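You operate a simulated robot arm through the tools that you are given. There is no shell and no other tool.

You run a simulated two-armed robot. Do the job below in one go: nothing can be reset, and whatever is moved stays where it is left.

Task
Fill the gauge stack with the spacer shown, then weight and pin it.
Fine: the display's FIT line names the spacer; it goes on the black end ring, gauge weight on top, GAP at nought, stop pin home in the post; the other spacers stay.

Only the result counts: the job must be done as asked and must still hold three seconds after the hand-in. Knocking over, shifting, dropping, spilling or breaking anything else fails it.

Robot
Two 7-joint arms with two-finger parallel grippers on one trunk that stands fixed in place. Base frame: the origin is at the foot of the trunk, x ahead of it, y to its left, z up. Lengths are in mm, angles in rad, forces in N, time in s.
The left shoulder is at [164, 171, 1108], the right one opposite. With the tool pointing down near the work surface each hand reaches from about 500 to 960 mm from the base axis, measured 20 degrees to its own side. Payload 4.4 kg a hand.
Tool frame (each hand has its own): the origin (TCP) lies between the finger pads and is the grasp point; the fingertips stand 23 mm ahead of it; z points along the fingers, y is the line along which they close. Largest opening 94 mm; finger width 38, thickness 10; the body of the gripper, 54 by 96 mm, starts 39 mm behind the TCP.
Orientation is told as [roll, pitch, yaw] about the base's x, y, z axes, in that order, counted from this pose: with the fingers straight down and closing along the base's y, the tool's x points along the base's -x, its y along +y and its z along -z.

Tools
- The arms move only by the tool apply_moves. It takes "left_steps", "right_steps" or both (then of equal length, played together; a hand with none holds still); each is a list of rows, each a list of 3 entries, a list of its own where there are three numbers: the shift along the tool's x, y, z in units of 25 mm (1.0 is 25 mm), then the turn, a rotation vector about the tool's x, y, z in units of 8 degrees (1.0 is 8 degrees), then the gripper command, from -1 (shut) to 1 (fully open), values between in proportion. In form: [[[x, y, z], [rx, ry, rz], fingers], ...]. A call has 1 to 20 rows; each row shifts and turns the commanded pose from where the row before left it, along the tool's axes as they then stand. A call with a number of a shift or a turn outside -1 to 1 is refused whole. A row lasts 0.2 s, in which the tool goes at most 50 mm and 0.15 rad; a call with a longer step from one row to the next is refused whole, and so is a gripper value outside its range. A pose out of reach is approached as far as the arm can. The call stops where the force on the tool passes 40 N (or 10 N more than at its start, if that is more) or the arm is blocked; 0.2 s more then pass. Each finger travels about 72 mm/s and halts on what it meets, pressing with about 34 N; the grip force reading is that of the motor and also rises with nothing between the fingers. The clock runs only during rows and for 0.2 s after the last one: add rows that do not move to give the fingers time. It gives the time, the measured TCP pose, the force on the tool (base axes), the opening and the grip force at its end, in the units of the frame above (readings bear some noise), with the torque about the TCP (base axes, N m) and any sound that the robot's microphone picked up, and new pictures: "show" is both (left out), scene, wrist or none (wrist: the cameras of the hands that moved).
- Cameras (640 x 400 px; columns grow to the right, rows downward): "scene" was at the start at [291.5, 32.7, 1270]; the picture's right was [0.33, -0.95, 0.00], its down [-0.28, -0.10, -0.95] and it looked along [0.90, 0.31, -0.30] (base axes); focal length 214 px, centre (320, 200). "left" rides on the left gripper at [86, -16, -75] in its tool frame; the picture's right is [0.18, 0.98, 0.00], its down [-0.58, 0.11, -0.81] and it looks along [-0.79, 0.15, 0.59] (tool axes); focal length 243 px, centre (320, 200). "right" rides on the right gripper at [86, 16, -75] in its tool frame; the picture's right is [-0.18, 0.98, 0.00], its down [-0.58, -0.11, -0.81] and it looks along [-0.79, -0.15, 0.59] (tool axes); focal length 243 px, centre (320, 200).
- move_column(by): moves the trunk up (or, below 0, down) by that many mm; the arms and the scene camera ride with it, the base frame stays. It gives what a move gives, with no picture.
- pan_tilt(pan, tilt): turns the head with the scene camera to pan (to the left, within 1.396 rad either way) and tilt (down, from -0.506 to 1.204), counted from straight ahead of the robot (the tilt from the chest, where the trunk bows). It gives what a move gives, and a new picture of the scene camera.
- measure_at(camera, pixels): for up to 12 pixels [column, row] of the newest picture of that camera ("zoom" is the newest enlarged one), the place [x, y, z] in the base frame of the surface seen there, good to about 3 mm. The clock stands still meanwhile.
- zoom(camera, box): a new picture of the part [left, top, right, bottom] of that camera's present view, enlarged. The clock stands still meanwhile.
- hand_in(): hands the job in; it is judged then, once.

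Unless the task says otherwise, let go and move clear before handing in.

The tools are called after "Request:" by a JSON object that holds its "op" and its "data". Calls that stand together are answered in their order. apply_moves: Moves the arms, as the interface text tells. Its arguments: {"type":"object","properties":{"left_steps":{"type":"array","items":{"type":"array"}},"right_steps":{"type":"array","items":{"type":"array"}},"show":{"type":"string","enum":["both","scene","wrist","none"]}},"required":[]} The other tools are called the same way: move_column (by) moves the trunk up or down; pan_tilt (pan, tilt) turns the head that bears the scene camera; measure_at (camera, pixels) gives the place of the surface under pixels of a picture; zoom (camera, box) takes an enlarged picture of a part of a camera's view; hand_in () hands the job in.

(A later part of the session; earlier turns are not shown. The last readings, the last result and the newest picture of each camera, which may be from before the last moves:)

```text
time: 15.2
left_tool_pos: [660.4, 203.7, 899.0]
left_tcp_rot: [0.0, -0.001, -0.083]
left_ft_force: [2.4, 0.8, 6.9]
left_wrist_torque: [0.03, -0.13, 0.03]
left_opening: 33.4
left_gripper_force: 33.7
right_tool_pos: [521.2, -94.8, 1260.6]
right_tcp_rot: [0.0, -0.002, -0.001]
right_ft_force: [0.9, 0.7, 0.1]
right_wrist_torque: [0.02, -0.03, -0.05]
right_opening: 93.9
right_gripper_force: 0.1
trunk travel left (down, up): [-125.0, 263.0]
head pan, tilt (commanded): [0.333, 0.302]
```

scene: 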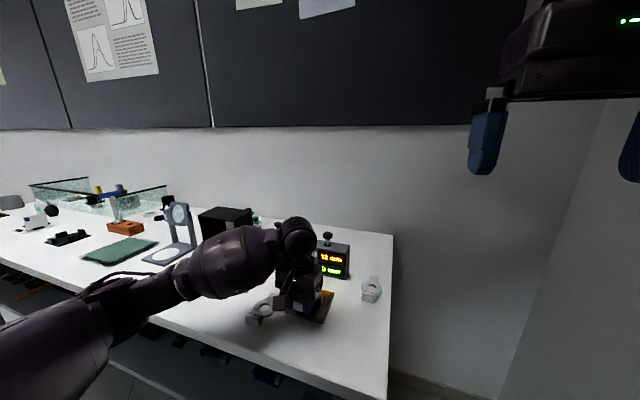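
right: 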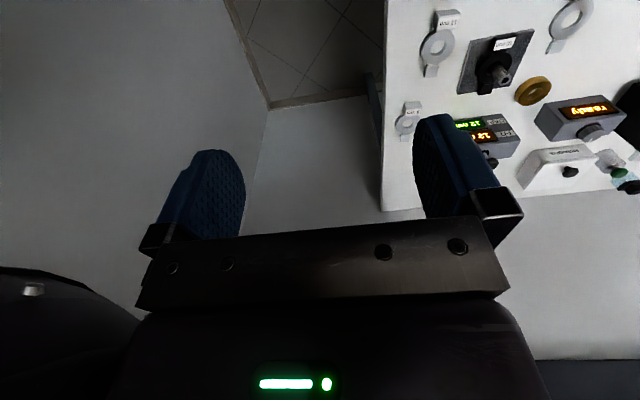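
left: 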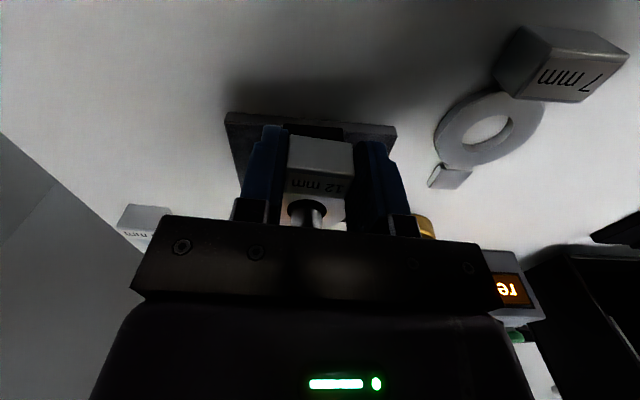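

Contact at fz≈+7 N, so the spacer rests on the black ring. I'll open the fingers gently and check it stays.

Request:
{"op": "apply_moves", "data": {"left_steps": [[[0, 0, 0], [0, 0, 0], -0.15], [[0, 0, 0], [0, 0, 0], 0.0], [[0, 0, 0], [0, 0, 0], 0.2], [[0, 0, 0], [0, 0, 0], 0.2]]}}

Request:
{"op": "zoom", "data": {"camera": "left", "box": [220, 100, 420, 240]}}

Request:
{"op": "zoom", "data": {"camera": "scene", "box": [260, 240, 360, 330]}}

```text
time: 16.2
left_tool_pos: [661.4, 204.8, 896.6]
left_tcp_rot: [0.001, 0.0, -0.084]
left_ft_force: [-0.5, 0.5, 0.6]
left_wrist_torque: [0.02, -0.01, 0.04]
left_opening: 56.3
left_gripper_force: 0.1
right_tool_pos: [520.8, -95.6, 1258.4]
right_tcp_rot: [-0.002, -0.001, -0.001]
right_ft_force: [-0.1, 0.2, -0.3]
right_wrist_torque: [-0.02, 0.0, 0.04]
right_opening: 94.2
right_gripper_force: 0.1
trunk travel left (down, up): [-125.0, 263.0]
head pan, tilt (commanded): [0.333, 0.302]
```

scene: 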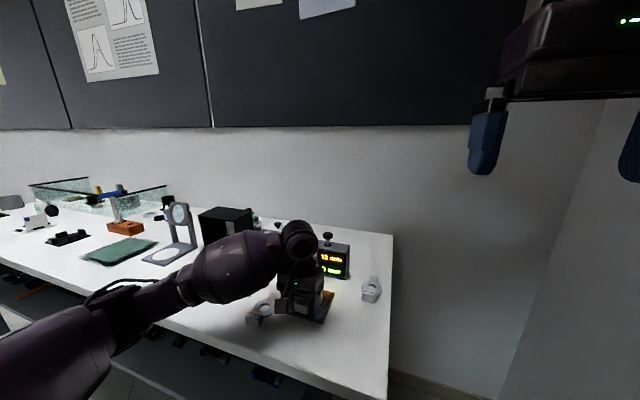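
left: 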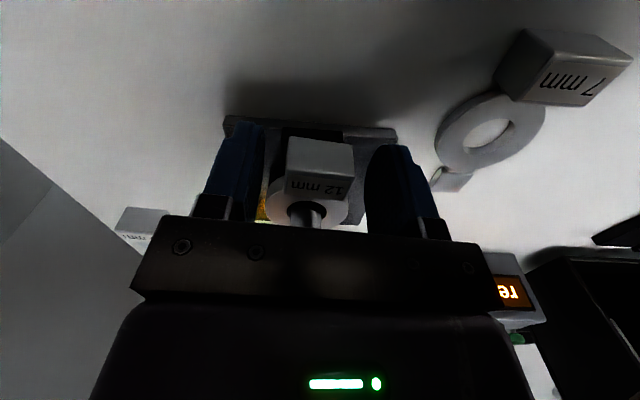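

```text
2.86 times, centred on (320, 170) of left
```

zoom: 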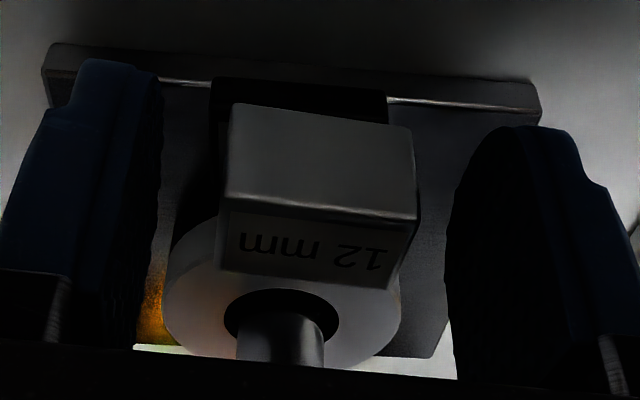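

```text
4.44 times, centred on (310, 285) of scene
```

zoom: 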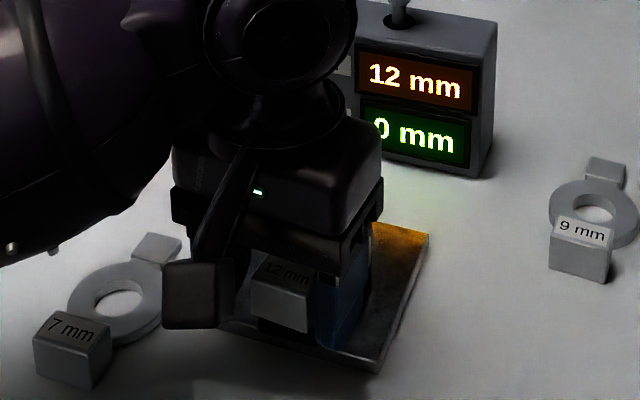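

The spacer stays in place with the fingers open at 56 mm. I'll rise straight up and look.

Request:
{"op": "apply_moves", "data": {"left_steps": [[[0, 0, -0.3], [0, 0, 0], 0.2], [[0, 0, -0.6], [0, 0, 0], 0.2], [[0, 0, -0.9], [0, 0, 0], 0.2], [[0.3, 0, -0.9], [0, 0, 0], 0.2], [[0.5, 0, -0.9], [0, 0, 0], 0.5], [[0.7, 0.3, -0.9], [0, 0, 0], 0.8], [[0.7, 0.5, -0.9], [0, 0, 0], 1], [[0, 0, 0], [0, 0, 0], 1]]}}

Request:
{"op": "zoom", "data": {"camera": "scene", "box": [250, 225, 390, 340]}}

```text
time: 18.0
left_tool_pos: [608.5, 228.0, 1030.5]
left_tcp_rot: [0.0, 0.004, -0.083]
left_ft_force: [0.0, -1.1, -0.5]
left_wrist_torque: [0.0, -0.01, 0.01]
left_opening: 94.2
left_gripper_force: 0.0
right_tool_pos: [522.1, -95.4, 1258.2]
right_tcp_rot: [0.001, 0.002, 0.001]
right_ft_force: [0.4, 0.9, 0.1]
right_wrist_torque: [0.0, 0.03, 0.0]
right_opening: 94.0
right_gripper_force: 0.1
trunk travel left (down, up): [-125.0, 263.0]
head pan, tilt (commanded): [0.333, 0.302]
```

scene: 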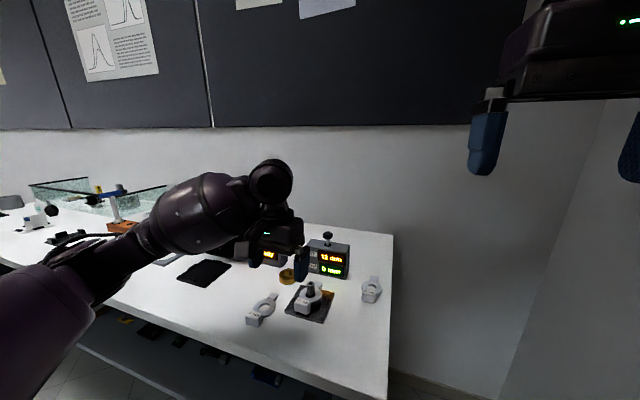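
left: 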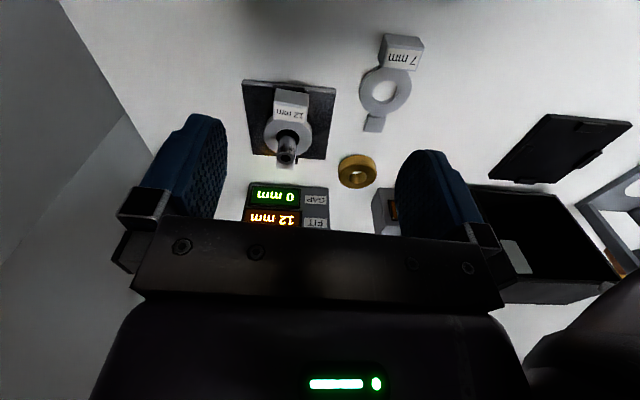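

```text
3.48 times, centred on (320, 282) of scene
```

zoom: 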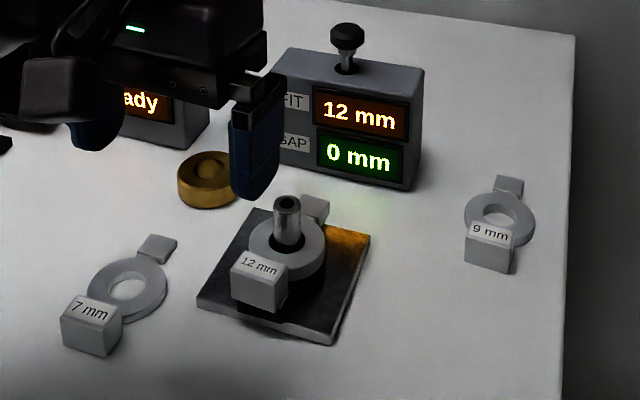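

GAP now reads 0 mm with the 12 mm spacer seated. Next is the brass weight at (357,171) in the wrist picture; I'll zoom and measure it along with the post.

Request:
{"op": "zoom", "data": {"camera": "left", "box": [230, 70, 400, 200]}}

```text
3.08 times, centred on (315, 135) of left
```

zoom: 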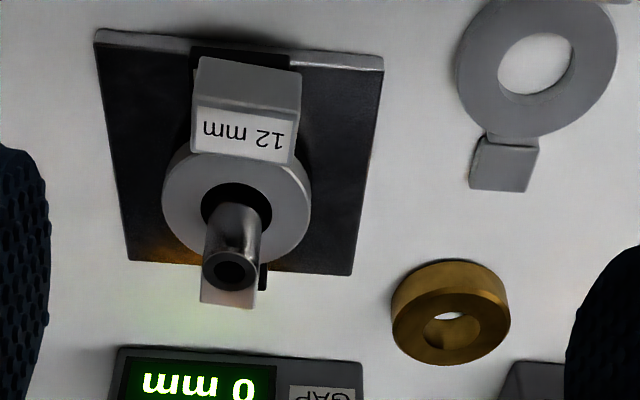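

Request:
{"op": "measure_at", "data": {"camera": "zoom", "pixels": [[395, 325], [506, 325], [450, 295], [450, 360], [420, 325], [484, 325], [400, 345], [500, 345], [410, 305], [490, 300], [450, 270], [405, 290]]}}

Request:
{"op": "measure_at", "data": {"camera": "zoom", "pixels": [[206, 270], [254, 270], [230, 253], [230, 288], [212, 257], [248, 257], [215, 282], [245, 283], [165, 200], [305, 200], [235, 160], [230, 215]]}}

```text
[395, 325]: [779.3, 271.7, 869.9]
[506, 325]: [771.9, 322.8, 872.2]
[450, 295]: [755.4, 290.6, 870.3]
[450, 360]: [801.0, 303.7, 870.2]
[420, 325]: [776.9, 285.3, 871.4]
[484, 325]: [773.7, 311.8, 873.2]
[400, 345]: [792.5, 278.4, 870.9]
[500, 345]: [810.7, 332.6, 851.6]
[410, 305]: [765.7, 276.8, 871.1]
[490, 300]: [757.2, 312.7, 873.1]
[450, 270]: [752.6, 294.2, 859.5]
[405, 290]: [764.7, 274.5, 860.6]
```

```text
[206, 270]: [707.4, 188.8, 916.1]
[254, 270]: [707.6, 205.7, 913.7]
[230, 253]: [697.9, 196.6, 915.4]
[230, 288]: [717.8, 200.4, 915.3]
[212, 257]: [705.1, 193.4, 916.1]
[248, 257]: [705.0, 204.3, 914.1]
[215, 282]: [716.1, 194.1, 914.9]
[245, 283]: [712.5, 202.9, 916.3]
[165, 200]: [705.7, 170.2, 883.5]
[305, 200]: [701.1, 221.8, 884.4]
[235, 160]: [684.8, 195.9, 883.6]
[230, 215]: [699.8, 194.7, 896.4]
```

Brass centre reads about (777, 297.7) and the post (708.7, 198.3) in the wrist frame. Before going in between the boxes I'll measure the "ready" box for clearance.

Request:
{"op": "zoom", "data": {"camera": "scene", "box": [240, 215, 350, 300]}}

Request:
{"op": "measure_at", "data": {"camera": "left", "pixels": [[385, 195], [380, 205], [390, 220], [375, 192], [394, 215], [253, 190], [328, 190], [300, 183]]}}

```text
4.71 times, centred on (295, 258) of scene
```

zoom: 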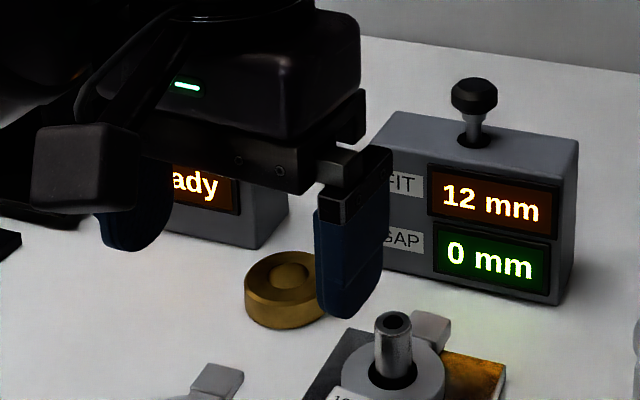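

```text
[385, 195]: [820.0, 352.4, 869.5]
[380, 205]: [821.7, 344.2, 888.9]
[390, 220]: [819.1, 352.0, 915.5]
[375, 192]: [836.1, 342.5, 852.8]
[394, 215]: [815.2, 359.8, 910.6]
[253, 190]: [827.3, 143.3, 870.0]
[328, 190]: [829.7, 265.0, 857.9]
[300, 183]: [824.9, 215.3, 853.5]
```

The "ready" box's near corner is at about (820,345) and the gauge box face at x≈828, so there's at least 20 mm of clearance around the weight. I'll move above the weight at z≈990 with the fingers at about 75 mm.

Request:
{"op": "apply_moves", "data": {"left_steps": [[[-0.8, 0.41, 0.1], [0, 0, 0], 1], [[-0.8, 0.41, 0.1], [0, 0, 0], 0.8], [[-0.8, 0.41, 0.2], [0, 0, 0], 0.6], [[-0.8, 0.41, 0.2], [0, 0, 0], 0.6], [[-0.8, 0.41, 0.2], [0, 0, 0], 0.6], [[-0.8, 0.41, 0.2], [0, 0, 0], 0.6], [[-0.8, 0.41, 0.3], [0, 0, 0], 0.6], [[-0.8, 0.41, 0.3], [0, 0, 0], 0.6], [[0, 0, 0], [0, 0, 0], 0.6], [[0, 0, 0], [0, 0, 0], 0.6]]}}

Request:
{"op": "zoom", "data": {"camera": "left", "box": [220, 40, 440, 220]}}

```text
time: 20.2
left_tool_pos: [773.6, 296.7, 991.5]
left_tcp_rot: [-0.001, 0.0, -0.083]
left_ft_force: [0.5, -0.3, -0.5]
left_wrist_torque: [0.0, 0.0, -0.03]
left_opening: 74.7
left_gripper_force: 0.1
right_tool_pos: [520.8, -95.8, 1258.9]
right_tcp_rot: [0.001, 0.0, -0.001]
right_ft_force: [-0.6, -0.2, -0.3]
right_wrist_torque: [-0.02, -0.02, 0.0]
right_opening: 93.9
right_gripper_force: 0.0
trunk travel left (down, up): [-125.0, 263.0]
head pan, tilt (commanded): [0.333, 0.302]
```

scene: 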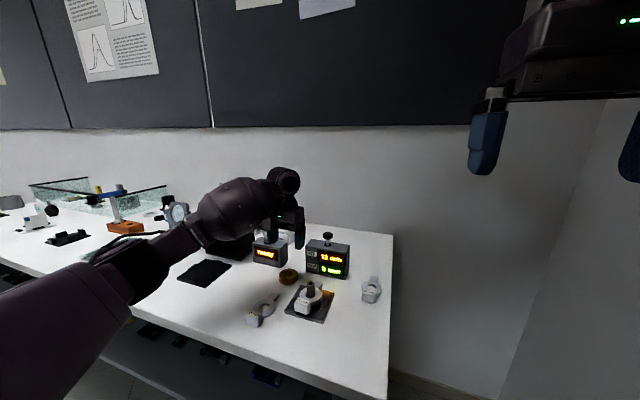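
left: 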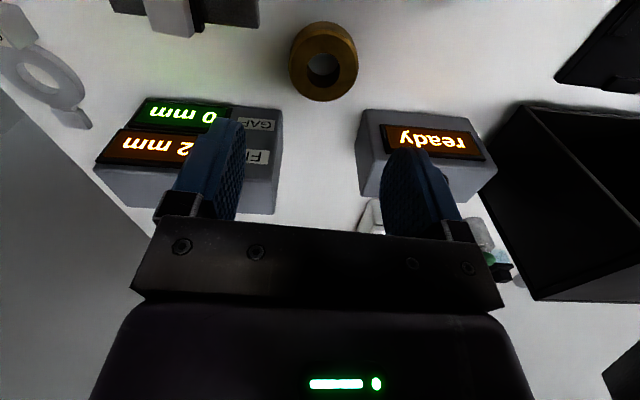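

```text
2.22 times, centred on (330, 130) of left
```

zoom: 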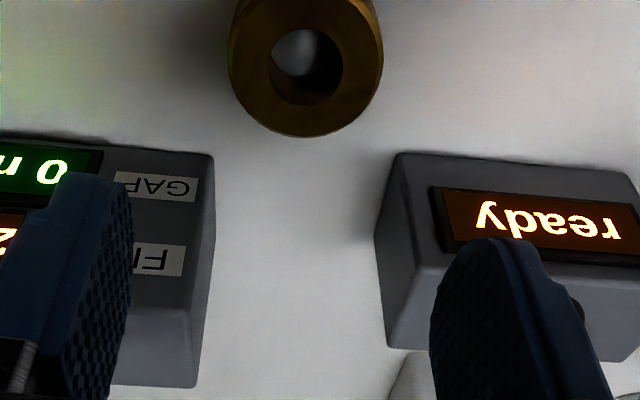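

The weight is at (323,62) in the wrist picture, ahead of the open fingers. I'll measure its rim and hole from here.

Request:
{"op": "zoom", "data": {"camera": "left", "box": [270, 10, 380, 110]}}

```text
4.00 times, centred on (325, 60) of left
```

zoom: 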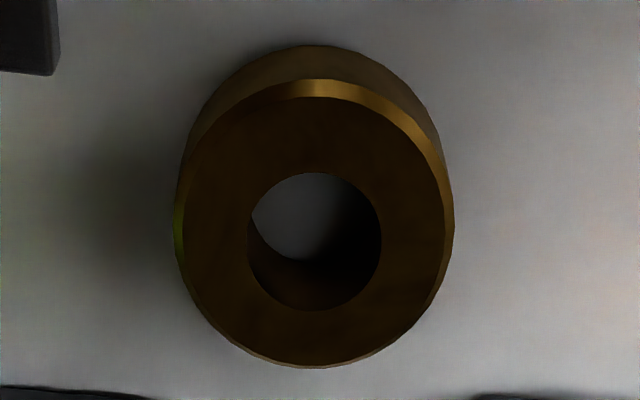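

Request:
{"op": "measure_at", "data": {"camera": "zoom", "pixels": [[185, 230], [443, 230], [315, 105], [312, 360], [240, 240], [388, 240], [314, 166], [314, 316], [222, 140], [408, 140], [222, 320], [408, 320]]}}

```text
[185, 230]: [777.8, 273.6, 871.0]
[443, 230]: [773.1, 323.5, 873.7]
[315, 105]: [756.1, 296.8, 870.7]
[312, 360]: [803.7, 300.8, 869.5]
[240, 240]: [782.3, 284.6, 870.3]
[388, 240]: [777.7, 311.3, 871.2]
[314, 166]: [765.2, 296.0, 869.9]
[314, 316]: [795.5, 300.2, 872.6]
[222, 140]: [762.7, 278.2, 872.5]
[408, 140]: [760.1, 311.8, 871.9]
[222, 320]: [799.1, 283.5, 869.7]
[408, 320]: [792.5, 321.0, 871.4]
```

Weight centre is about (779.3, 298.4). I'll shift +5 mm in x and 1 mm in y and lower to z≈905 for a check.

Request:
{"op": "apply_moves", "data": {"left_steps": [[[-0.21, 0.04, 0.5], [0, 0, 0], 0.6], [[0, 0, 0.8], [0, 0, 0], 0.6], [[0, 0, 0.8], [0, 0, 0], 0.6], [[0, 0, 0.8], [0, 0, 0], 0.6], [[0, 0, 0.5], [0, 0, 0], 0.6], [[0, 0, 0], [0, 0, 0], 0.6]]}}

Request:
{"op": "zoom", "data": {"camera": "left", "box": [180, 80, 460, 240]}}

Request:
{"op": "zoom", "data": {"camera": "scene", "box": [240, 215, 350, 300]}}

```text
time: 21.6
left_tool_pos: [778.7, 297.0, 906.2]
left_tcp_rot: [0.001, 0.0, -0.084]
left_ft_force: [-0.3, -0.9, -0.2]
left_wrist_torque: [0.03, -0.02, 0.0]
left_opening: 75.1
left_gripper_force: 0.0
right_tool_pos: [520.4, -95.8, 1260.0]
right_tcp_rot: [-0.002, 0.001, 0.0]
right_ft_force: [0.5, -0.4, 0.2]
right_wrist_torque: [0.02, 0.03, -0.05]
right_opening: 94.0
right_gripper_force: 0.0
trunk travel left (down, up): [-125.0, 263.0]
head pan, tilt (commanded): [0.333, 0.302]
```

scene: 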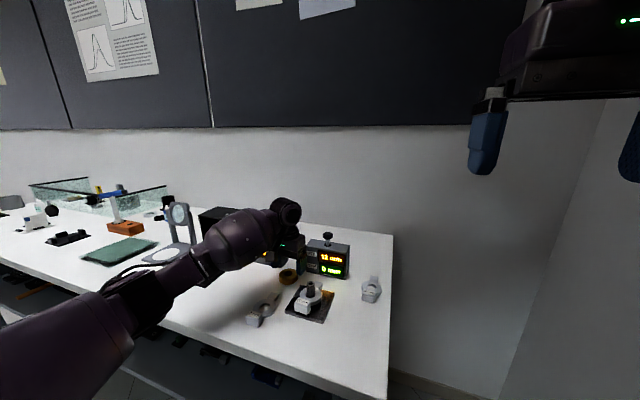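
left: 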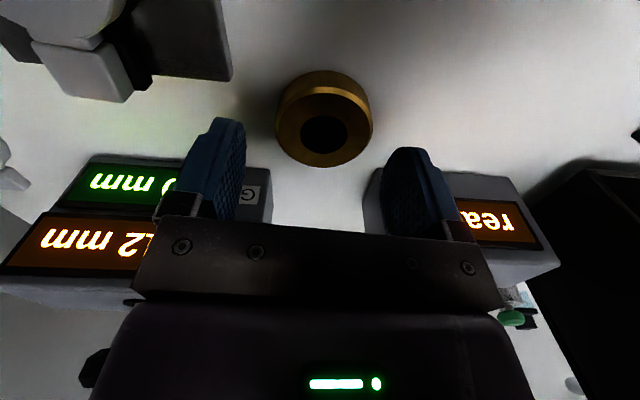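

```text
2.29 times, centred on (320, 160) of left
```

zoom: 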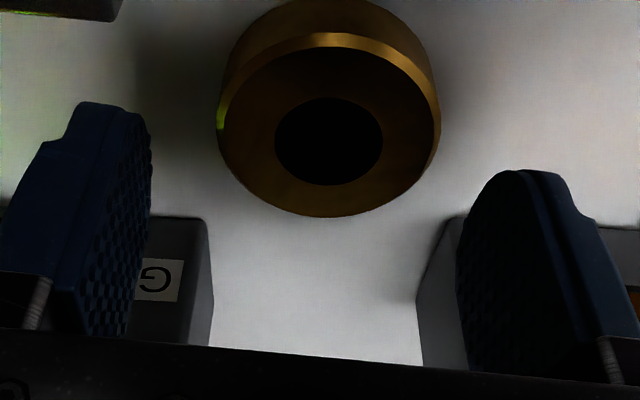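

```text
4.71 times, centred on (295, 258) of scene
```

zoom: 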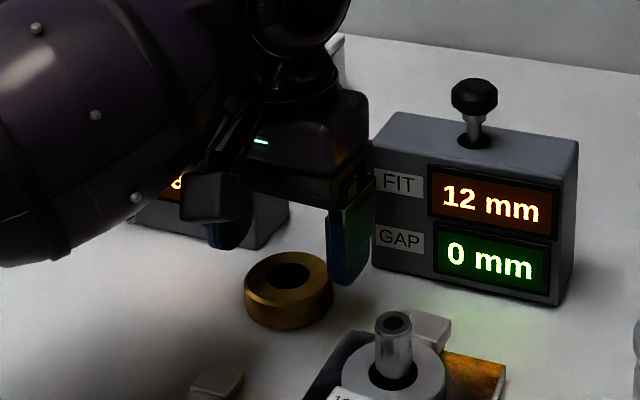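

I'll remeasure the weight from this closer pose.

Request:
{"op": "measure_at", "data": {"camera": "left", "pixels": [[278, 126], [370, 130], [324, 106], [324, 164], [299, 133], [350, 134], [324, 114], [324, 157], [290, 108], [358, 110], [290, 152], [358, 152]]}}

```text
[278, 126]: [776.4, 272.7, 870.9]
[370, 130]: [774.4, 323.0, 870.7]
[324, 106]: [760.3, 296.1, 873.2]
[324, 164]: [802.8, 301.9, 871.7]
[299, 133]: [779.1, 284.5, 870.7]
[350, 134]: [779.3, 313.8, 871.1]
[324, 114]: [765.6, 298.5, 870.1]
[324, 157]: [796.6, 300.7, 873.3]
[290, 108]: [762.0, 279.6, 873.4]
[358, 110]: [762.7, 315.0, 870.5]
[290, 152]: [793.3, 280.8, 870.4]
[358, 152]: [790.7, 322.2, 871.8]
```

The weight centre (779.5, 298.5) lines up with the hand at (778.7, 297). I'll lower 31 mm and close.

Request:
{"op": "apply_moves", "data": {"left_steps": [[[-0.02, 0.02, 0.6], [0, 0, 0], 0.6], [[0, 0, 0.6], [0, 0, 0], 0.6], [[0, 0, 0.02], [0, 0, 0], 0.6], [[0, 0, 0], [0, 0, 0], 0.3], [[0, 0, 0], [0, 0, 0], 0.1], [[0, 0, 0], [0, 0, 0], 0.0], [[0, 0, 0], [0, 0, 0], -0.5], [[0, 0, 0], [0, 0, 0], -1]]}}

Request:
{"op": "zoom", "data": {"camera": "left", "box": [180, 80, 460, 240]}}

```text
time: 23.4
left_tool_pos: [778.2, 296.5, 876.2]
left_tcp_rot: [0.0, 0.001, -0.082]
left_ft_force: [-0.7, 0.6, 1.4]
left_wrist_torque: [0.15, -0.01, 0.06]
left_opening: 56.8
left_gripper_force: 33.8
right_tool_pos: [520.2, -94.4, 1258.2]
right_tcp_rot: [-0.001, 0.001, -0.002]
right_ft_force: [0.7, 0.1, 0.3]
right_wrist_torque: [0.04, -0.02, -0.01]
right_opening: 94.0
right_gripper_force: 0.0
trunk travel left (down, up): [-125.0, 263.0]
head pan, tilt (commanded): [0.333, 0.302]
```

scene: 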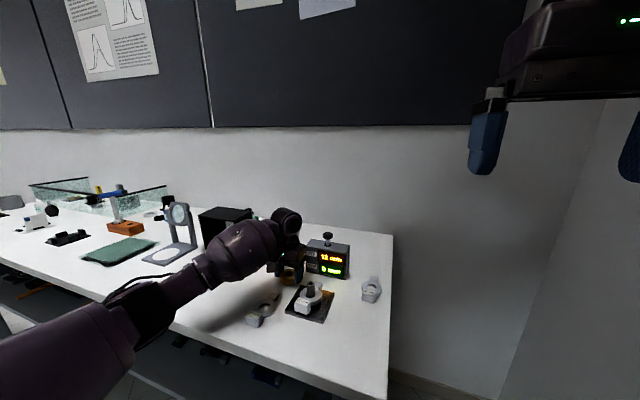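
left: 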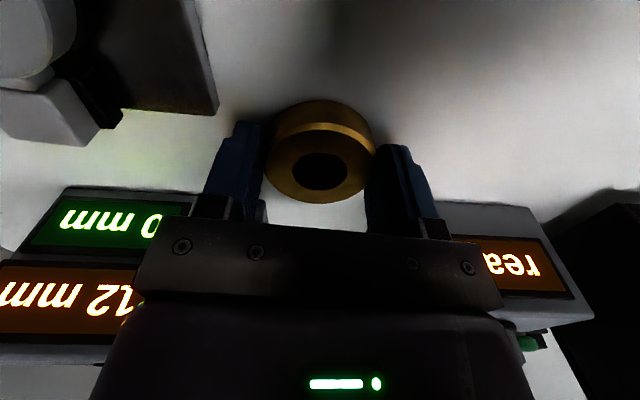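

```text
2.29 times, centred on (320, 160) of left
```

zoom: 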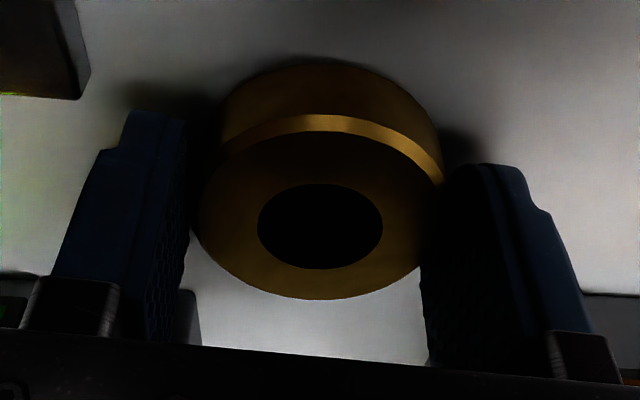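

The grip holds at 56.8 mm and 33.8 N. I'll lift gently and check that the weight comes along.

Request:
{"op": "apply_moves", "data": {"left_steps": [[[0, 0, -0.2], [0, 0, 0], -1], [[0, 0, -0.3], [0, 0, 0], -1], [[0, 0, -0.5], [0, 0, 0], -1], [[0, 0, 0], [0, 0, 0], -1]]}}

Request:
{"op": "zoom", "data": {"camera": "left", "box": [180, 80, 460, 240]}}

Request:
{"op": "zoom", "data": {"camera": "scene", "box": [240, 215, 350, 300]}}

```text
time: 24.4
left_tool_pos: [779.9, 298.1, 901.1]
left_tcp_rot: [0.0, 0.0, -0.082]
left_ft_force: [0.2, 0.7, -1.7]
left_wrist_torque: [-0.01, 0.01, 0.03]
left_opening: 56.5
left_gripper_force: 33.2
right_tool_pos: [521.3, -96.0, 1259.7]
right_tcp_rot: [0.0, 0.002, -0.003]
right_ft_force: [0.1, 0.2, 0.0]
right_wrist_torque: [-0.04, 0.03, 0.03]
right_opening: 94.2
right_gripper_force: 0.0
trunk travel left (down, up): [-125.0, 263.0]
head pan, tilt (commanded): [0.333, 0.302]
```

scene: 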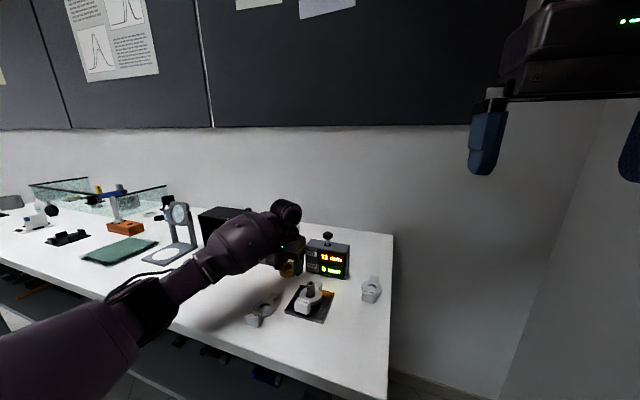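
left: 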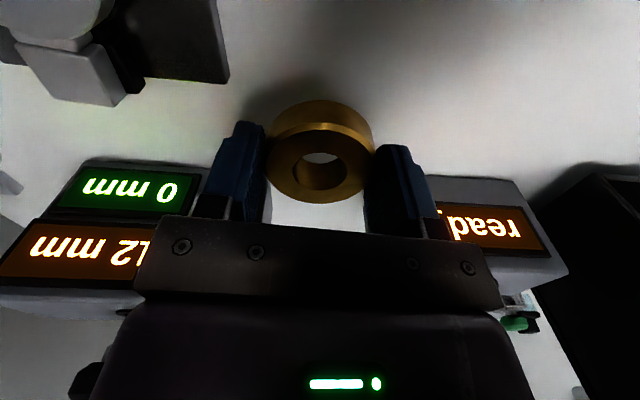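

```text
2.29 times, centred on (320, 160) of left
```

zoom: 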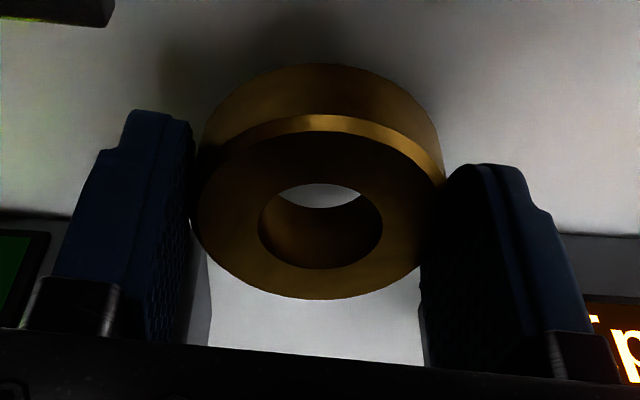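

```text
4.71 times, centred on (295, 258) of scene
```

zoom: 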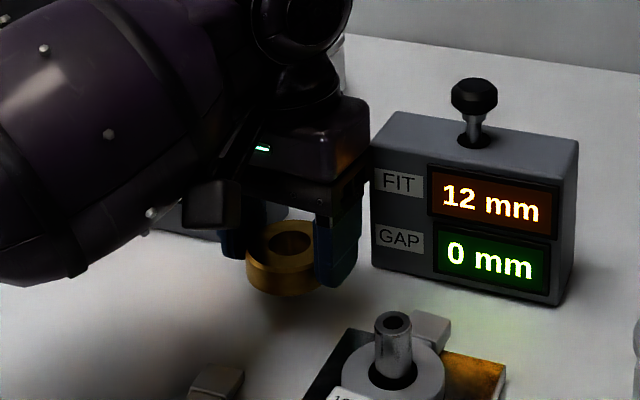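

The weight is lifted level. I'll raise it 55 mm more to clear the post top, then measure its hole relative to the hand.

Request:
{"op": "apply_moves", "data": {"left_steps": [[[0, 0, -0.7], [0, 0, 0], -1], [[0, 0, -0.7], [0, 0, 0], -1], [[0, 0, -0.8], [0, 0, 0], -1], [[0, 0, 0], [0, 0, 0], -1], [[0, 0, 0], [0, 0, 0], -1]]}}

Request:
{"op": "zoom", "data": {"camera": "left", "box": [255, 90, 385, 210]}}

```text
time: 25.6
left_tool_pos: [779.8, 295.5, 957.2]
left_tcp_rot: [0.0, 0.0, -0.084]
left_ft_force: [0.7, 0.4, -2.0]
left_wrist_torque: [0.02, 0.0, 0.01]
left_opening: 56.8
left_gripper_force: 34.1
right_tool_pos: [521.3, -95.7, 1260.5]
right_tcp_rot: [0.0, 0.0, -0.002]
right_ft_force: [0.1, 0.1, -0.2]
right_wrist_torque: [0.02, 0.0, -0.03]
right_opening: 94.1
right_gripper_force: 0.0
trunk travel left (down, up): [-125.0, 263.0]
head pan, tilt (commanded): [0.333, 0.302]
```

scene: 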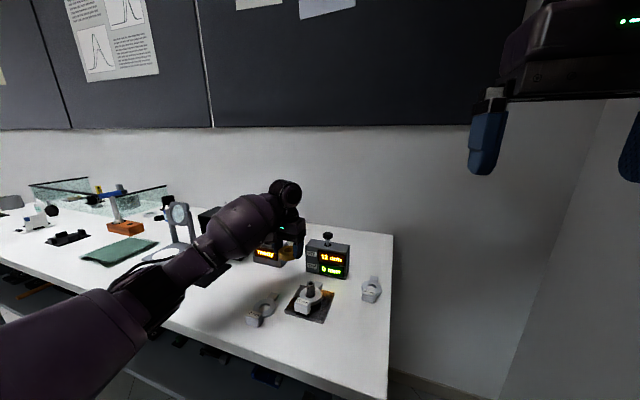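
left: 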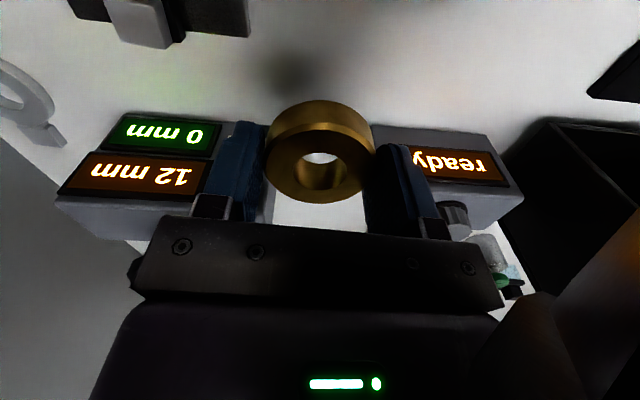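

```text
3.33 times, centred on (320, 150) of left
```

zoom: 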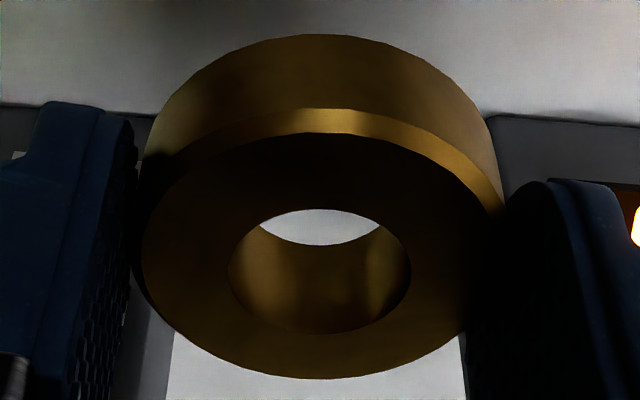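

Request:
{"op": "measure_at", "data": {"camera": "zoom", "pixels": [[222, 268], [417, 272], [320, 203], [320, 340], [240, 225], [405, 228], [245, 318], [400, 318], [155, 255], [485, 255], [320, 140], [320, 372]]}}

```text
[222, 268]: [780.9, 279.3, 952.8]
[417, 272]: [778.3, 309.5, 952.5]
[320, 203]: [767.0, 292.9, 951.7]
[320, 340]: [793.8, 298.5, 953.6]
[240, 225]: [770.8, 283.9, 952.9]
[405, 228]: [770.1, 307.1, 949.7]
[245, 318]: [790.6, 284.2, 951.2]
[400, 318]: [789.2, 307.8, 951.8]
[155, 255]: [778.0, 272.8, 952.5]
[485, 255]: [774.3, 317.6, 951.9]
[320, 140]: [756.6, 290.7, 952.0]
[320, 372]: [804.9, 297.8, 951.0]
```

The weight's hole is centred on the hand to within about 1 mm. I'll carry it over to the post at TCP ≈(708.9, 199.1), staying at z≈957 so its bottom is about 18 mm above the post.

Request:
{"op": "apply_moves", "data": {"left_steps": [[[0.2, -0.4, 0], [0, 0, 0], -1], [[0.498, -0.822, 0], [0, 0, 0], -1], [[0.498, -0.822, 0], [0, 0, 0], -1], [[0.498, -0.822, 0], [0, 0, 0], -1], [[0.498, -0.822, 0], [0, 0, 0], -1], [[0.298, -0.422, 0], [0, 0, 0], -1], [[0, 0, 0], [0, 0, 0], -1], [[0, 0, 0], [0, 0, 0], -1]]}}

Request:
{"op": "zoom", "data": {"camera": "left", "box": [255, 90, 385, 210]}}

Request:
{"op": "zoom", "data": {"camera": "scene", "box": [260, 240, 370, 330]}}

```text
time: 27.4
left_tool_pos: [710.3, 199.8, 954.2]
left_tcp_rot: [0.0, 0.001, -0.083]
left_ft_force: [-0.8, 0.0, -2.6]
left_wrist_torque: [-0.02, 0.04, 0.02]
left_opening: 56.5
left_gripper_force: 34.3
right_tool_pos: [521.1, -94.9, 1259.8]
right_tcp_rot: [0.001, -0.001, -0.002]
right_ft_force: [0.9, -0.1, 0.1]
right_wrist_torque: [0.0, 0.0, 0.0]
right_opening: 94.0
right_gripper_force: 0.0
trunk travel left (down, up): [-125.0, 263.0]
head pan, tilt (commanded): [0.333, 0.302]
```

scene: 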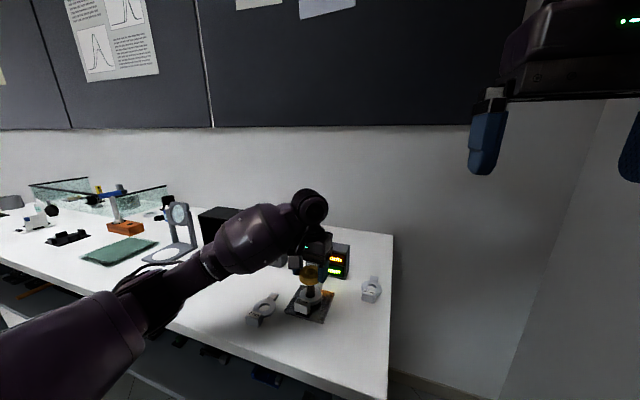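
left: 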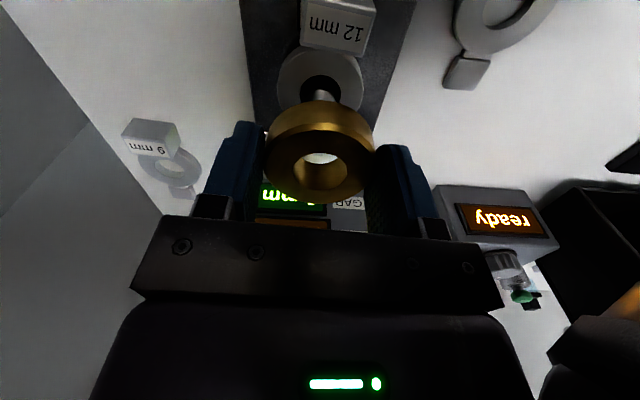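

```text
3.33 times, centred on (320, 150) of left
```

zoom: 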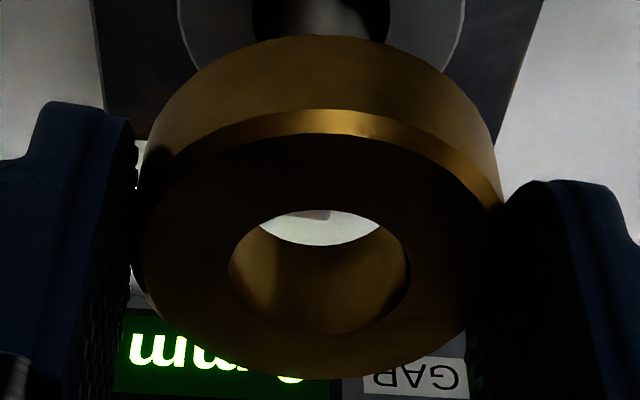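

```text
4.44 times, centred on (315, 285) of scene
```

zoom: 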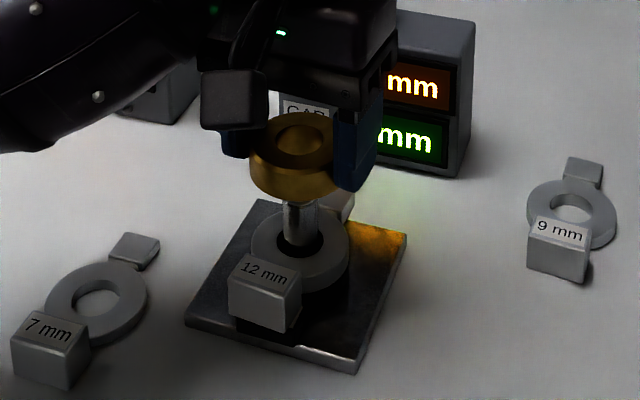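

In the scene picture the hole (302,140) sits right over the post (301,220). I'll check the other direction with a wrist zoom on the post just above the weight.

Request:
{"op": "zoom", "data": {"camera": "left", "box": [265, 30, 385, 120]}}

Request:
{"op": "measure_at", "data": {"camera": "left", "pixels": [[320, 94], [312, 92], [332, 92], [281, 80], [361, 80], [320, 55], [318, 98], [300, 88], [339, 88]]}}

```text
4.44 times, centred on (325, 75) of left
```

zoom: 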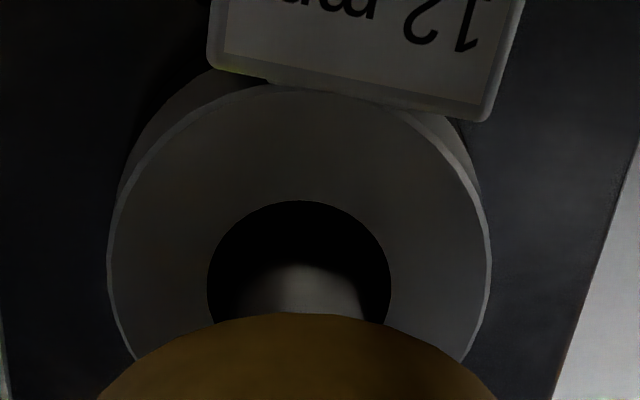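

```text
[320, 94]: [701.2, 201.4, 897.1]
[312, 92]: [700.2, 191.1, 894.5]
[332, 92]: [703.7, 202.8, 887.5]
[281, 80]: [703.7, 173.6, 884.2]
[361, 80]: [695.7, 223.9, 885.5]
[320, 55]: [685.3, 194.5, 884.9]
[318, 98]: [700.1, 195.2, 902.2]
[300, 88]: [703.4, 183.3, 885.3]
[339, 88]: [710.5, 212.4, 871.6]
```

The post axis reads about (710, 197.7) and the weight's hole about (710.2, 198). I'll lower 22 mm so the post enters the hole, and check forces.

Request:
{"op": "apply_moves", "data": {"left_steps": [[[0, 0, 0.3], [0, 0, 0], -1], [[0, 0, 0.3], [0, 0, 0], -1], [[0, 0, 0.15], [0, 0, 0], -1], [[0, 0, 0.15], [0, 0, 0], -1], [[0, 0, 0], [0, 0, 0], -1]], "show": "wrist"}}

Request:
{"op": "zoom", "data": {"camera": "left", "box": [255, 90, 385, 210]}}

```text
time: 28.6
left_tool_pos: [709.8, 200.8, 933.3]
left_tcp_rot: [-0.001, 0.001, -0.083]
left_ft_force: [-0.6, -0.1, -1.9]
left_wrist_torque: [-0.01, 0.04, 0.01]
left_opening: 56.2
left_gripper_force: 33.2
right_tool_pos: [522.0, -94.2, 1258.6]
right_tcp_rot: [0.0, -0.002, -0.003]
right_ft_force: [0.4, 0.7, -0.6]
right_wrist_torque: [-0.02, 0.01, 0.02]
right_opening: 94.1
right_gripper_force: 0.0
trunk travel left (down, up): [-125.0, 263.0]
head pan, tilt (commanded): [0.333, 0.302]
```

left: 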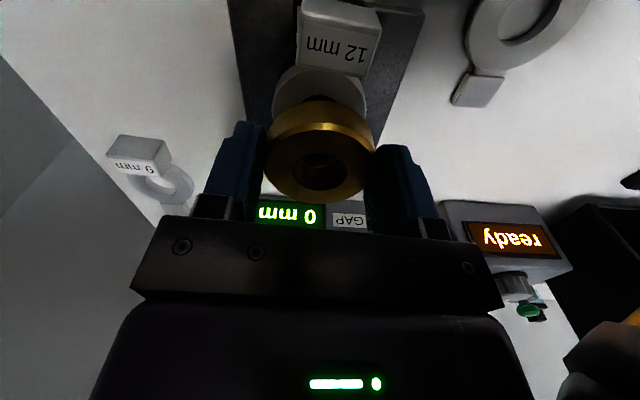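

```text
3.33 times, centred on (320, 150) of left
```

zoom: 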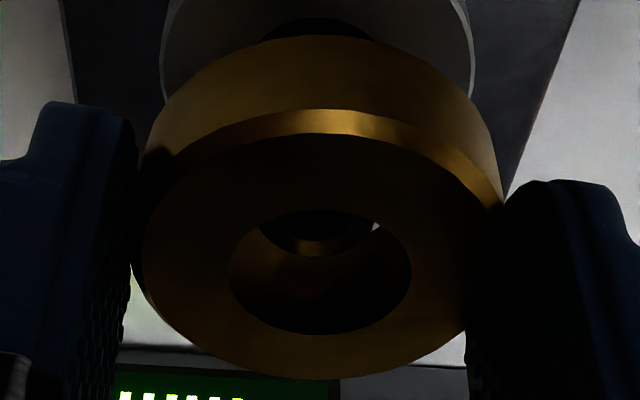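

The post top now shows inside the weight's hole, near (313,165). I'll zoom tighter to check the centring before continuing.

Request:
{"op": "zoom", "data": {"camera": "left", "box": [285, 145, 355, 195]}}

```text
8.00 times, centred on (320, 170) of left
```

zoom: 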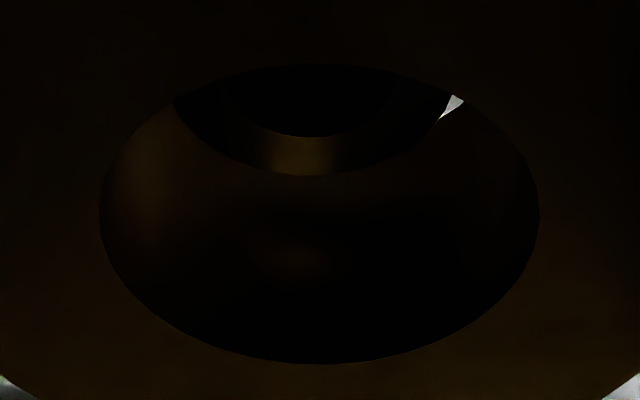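

The post is nearly centred (about 0.8 mm toward −y). I'll nudge −0.5 mm in y and continue down 18 mm in small steps.

Request:
{"op": "apply_moves", "data": {"left_steps": [[[0, -0.025, 0.1], [0, 0, 0], -1], [[0, 0, 0.15], [0, 0, 0], -1], [[0, 0, 0.15], [0, 0, 0], -1], [[0, 0, 0.15], [0, 0, 0], -1], [[0, 0, 0.15], [0, 0, 0], -1], [[0, 0, 0], [0, 0, 0], -1]], "show": "wrist"}}

Request:
{"op": "zoom", "data": {"camera": "left", "box": [255, 90, 385, 210]}}

```text
time: 30.0
left_tool_pos: [709.8, 199.1, 915.6]
left_tcp_rot: [0.001, -0.001, -0.083]
left_ft_force: [0.1, 0.0, -2.1]
left_wrist_torque: [-0.03, -0.02, 0.03]
left_opening: 56.0
left_gripper_force: 34.1
right_tool_pos: [522.0, -94.8, 1259.5]
right_tcp_rot: [0.0, -0.001, -0.002]
right_ft_force: [0.1, 0.5, -0.1]
right_wrist_torque: [-0.01, -0.02, 0.04]
right_opening: 94.1
right_gripper_force: 0.1
trunk travel left (down, up): [-125.0, 263.0]
head pan, tilt (commanded): [0.333, 0.302]
```

left: 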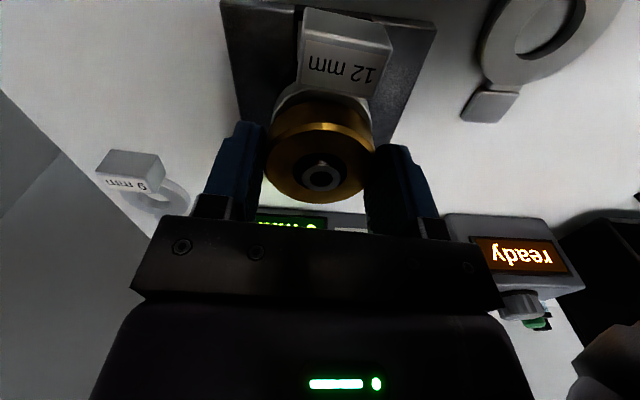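

```text
3.33 times, centred on (320, 150) of left
```

zoom: 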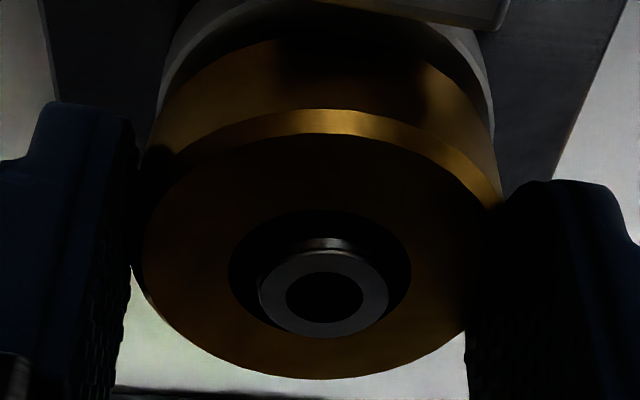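

The post is cleanly inside the hole with no side force. About 7 mm remain, so I'll lower 5 mm and then take 0.75 mm steps.

Request:
{"op": "apply_moves", "data": {"left_steps": [[[0, 0, 0.1], [0, 0, 0], -1], [[0, 0, 0.1], [0, 0, 0], -1], [[0, 0, 0.03], [0, 0, 0], -1], [[0, 0, 0], [0, 0, 0], -1]], "show": "none"}}

```text
time: 31.0
left_tool_pos: [709.7, 199.8, 910.3]
left_tcp_rot: [0.0, -0.001, -0.084]
left_ft_force: [0.3, 0.3, -1.9]
left_wrist_torque: [0.03, 0.02, -0.02]
left_opening: 56.0
left_gripper_force: 34.5
right_tool_pos: [521.5, -94.5, 1259.3]
right_tcp_rot: [-0.001, 0.0, -0.001]
right_ft_force: [-0.1, -0.5, -0.4]
right_wrist_torque: [-0.03, -0.03, 0.02]
right_opening: 93.8
right_gripper_force: 0.1
trunk travel left (down, up): [-125.0, 263.0]
head pan, tilt (commanded): [0.333, 0.302]
```

Request:
{"op": "apply_moves", "data": {"left_steps": [[[0, 0, 0.03], [0, 0, 0], -1], [[0, 0, 0.03], [0, 0, 0], -1], [[0, 0, 0], [0, 0, 0], -1]], "show": "none"}}

```text
time: 31.8
left_tool_pos: [709.5, 199.7, 908.0]
left_tcp_rot: [0.0, 0.0, -0.085]
left_ft_force: [0.3, -0.9, -3.0]
left_wrist_torque: [-0.01, 0.02, 0.01]
left_opening: 55.9
left_gripper_force: 34.0
right_tool_pos: [521.6, -95.2, 1259.3]
right_tcp_rot: [-0.001, 0.001, -0.002]
right_ft_force: [-0.9, -0.7, 0.8]
right_wrist_torque: [0.03, 0.03, 0.02]
right_opening: 94.0
right_gripper_force: 0.0
trunk travel left (down, up): [-125.0, 263.0]
head pan, tilt (commanded): [0.333, 0.302]
```

Request:
{"op": "apply_moves", "data": {"left_steps": [[[0, 0, 0.03], [0, 0, 0], -1], [[0, 0, 0], [0, 0, 0], -1]], "show": "none"}}

```text
time: 32.4
left_tool_pos: [709.1, 199.2, 908.2]
left_tcp_rot: [-0.001, -0.003, -0.086]
left_ft_force: [-0.7, -1.0, 2.0]
left_wrist_torque: [0.0, 0.09, 0.04]
left_opening: 56.3
left_gripper_force: 34.1
right_tool_pos: [521.1, -94.6, 1258.6]
right_tcp_rot: [0.0, -0.001, -0.003]
right_ft_force: [-0.1, -0.9, 0.2]
right_wrist_torque: [0.0, 0.02, 0.03]
right_opening: 94.0
right_gripper_force: 0.1
trunk travel left (down, up): [-125.0, 263.0]
head pan, tilt (commanded): [0.333, 0.302]
```

Contact: fz changed from −2 to +2 N at TCP z≈908, so the weight is seated. I'll open the fingers.

Request:
{"op": "apply_moves", "data": {"left_steps": [[[0, 0, 0], [0, 0, 0], 0.3], [[0, 0, 0], [0, 0, 0], 0.5], [[0, 0, 0], [0, 0, 0], 0.6], [[0, 0, 0], [0, 0, 0], 0.6]]}}

Request:
{"op": "zoom", "data": {"camera": "left", "box": [220, 70, 420, 230]}}

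Request:
{"op": "zoom", "data": {"camera": "scene", "box": [260, 240, 370, 330]}}

```text
time: 33.4
left_tool_pos: [708.3, 198.9, 906.8]
left_tcp_rot: [0.0, 0.001, -0.084]
left_ft_force: [-1.3, 0.4, 0.1]
left_wrist_torque: [-0.03, -0.03, 0.02]
left_opening: 75.1
left_gripper_force: 0.0
right_tool_pos: [520.8, -95.7, 1259.3]
right_tcp_rot: [-0.001, -0.001, -0.002]
right_ft_force: [-0.4, -0.4, -0.1]
right_wrist_torque: [-0.02, -0.02, -0.01]
right_opening: 94.1
right_gripper_force: 0.0
trunk travel left (down, up): [-125.0, 263.0]
head pan, tilt (commanded): [0.333, 0.302]
```

scene: 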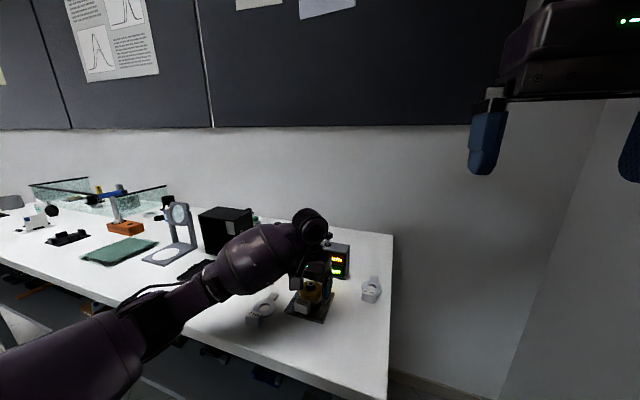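
left: 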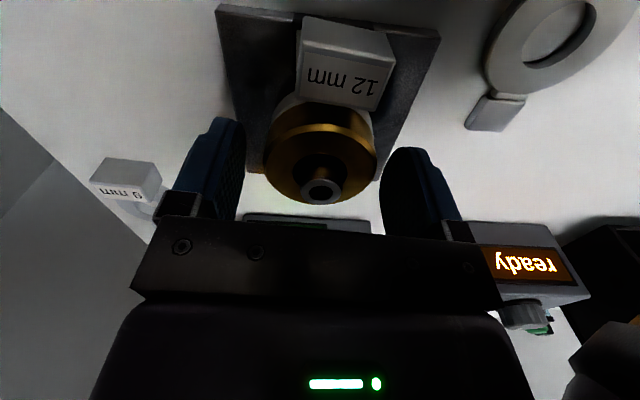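

```text
2.50 times, centred on (320, 150) of left
```

zoom: 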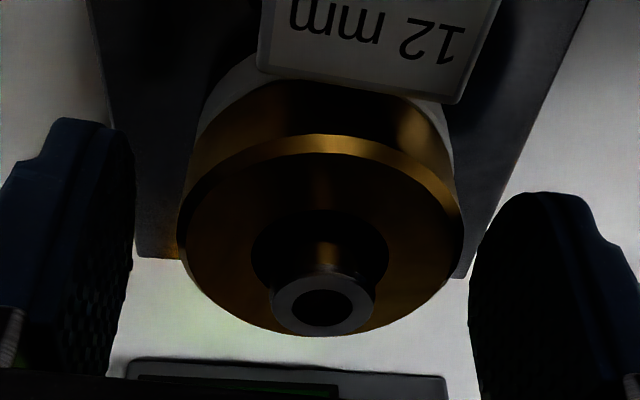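

```text
4.44 times, centred on (315, 285) of scene
```

zoom: 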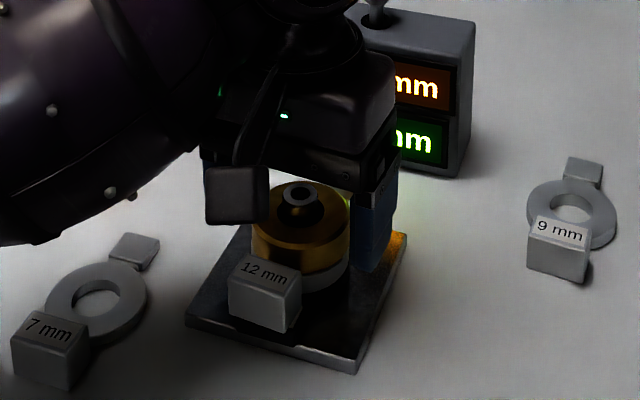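

The weight is seated and GAP/FIT are unchanged from what I can see. I'll rise straight up well clear and look at the stack.

Request:
{"op": "apply_moves", "data": {"left_steps": [[[0, 0, -0.3], [0, 0, 0], 0.6], [[0, 0, -0.6], [0, 0, 0], 0.6], [[0, 0, -0.9], [0, 0, 0], 0.6], [[0, 0, -0.9], [0, 0, 0], 0.6], [[0, 0, -0.9], [0, 0, 0], 0.6], [[0.3, 0, -0.9], [0, 0, 0], 0.6], [[0.5, 0, -0.9], [0, 0, 0], 0.6], [[0, 0, 0], [0, 0, 0], 0.6]]}}

Request:
{"op": "zoom", "data": {"camera": "scene", "box": [260, 225, 380, 330]}}

Request:
{"op": "zoom", "data": {"camera": "left", "box": [230, 50, 400, 200]}}

```text
time: 35.2
left_tool_pos: [689.2, 202.6, 1042.1]
left_tcp_rot: [0.001, 0.001, -0.084]
left_ft_force: [0.0, 0.9, -0.7]
left_wrist_torque: [0.01, -0.01, -0.02]
left_opening: 75.3
left_gripper_force: 0.1
right_tool_pos: [522.4, -93.9, 1257.9]
right_tcp_rot: [0.0, 0.001, -0.002]
right_ft_force: [0.0, 0.3, 0.4]
right_wrist_torque: [0.03, 0.03, -0.01]
right_opening: 94.1
right_gripper_force: 0.0
trunk travel left (down, up): [-125.0, 263.0]
head pan, tilt (commanded): [0.333, 0.302]
```

scene: 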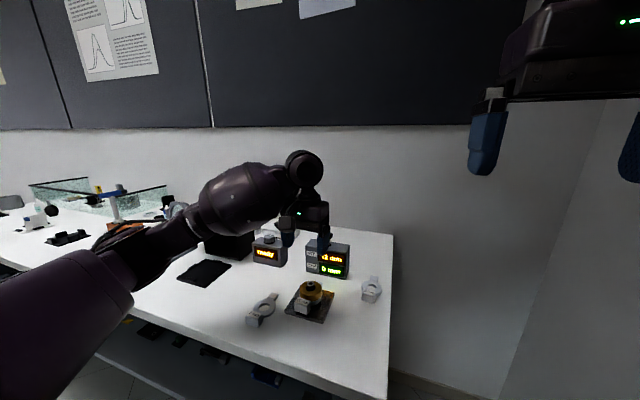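
left: 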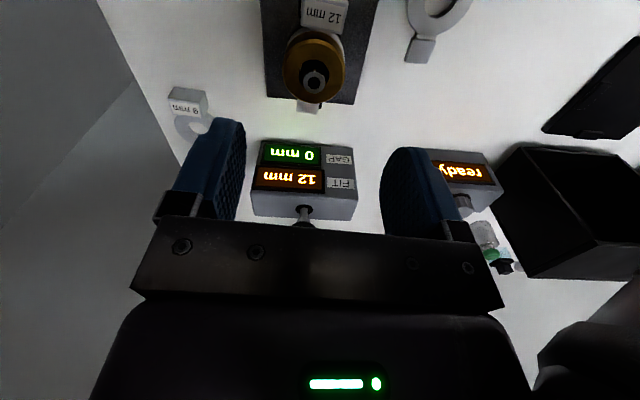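

```text
3.81 times, centred on (320, 278) of scene
```

zoom: 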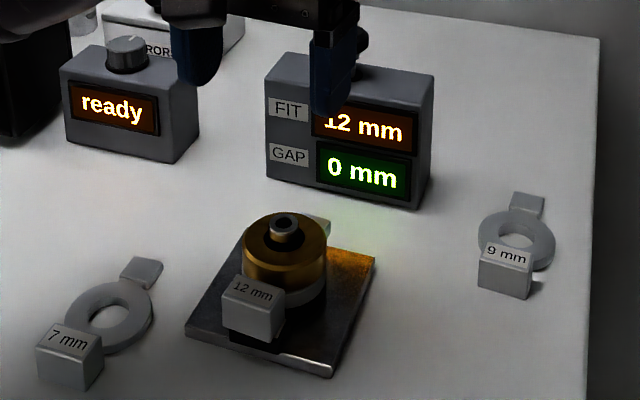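

```text
2.67 times, centred on (315, 125) of left
```

zoom: 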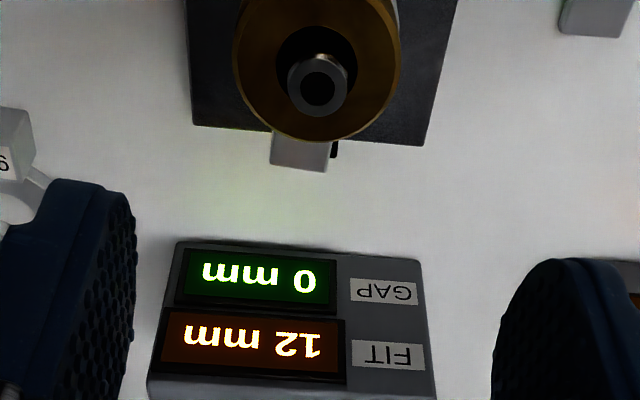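

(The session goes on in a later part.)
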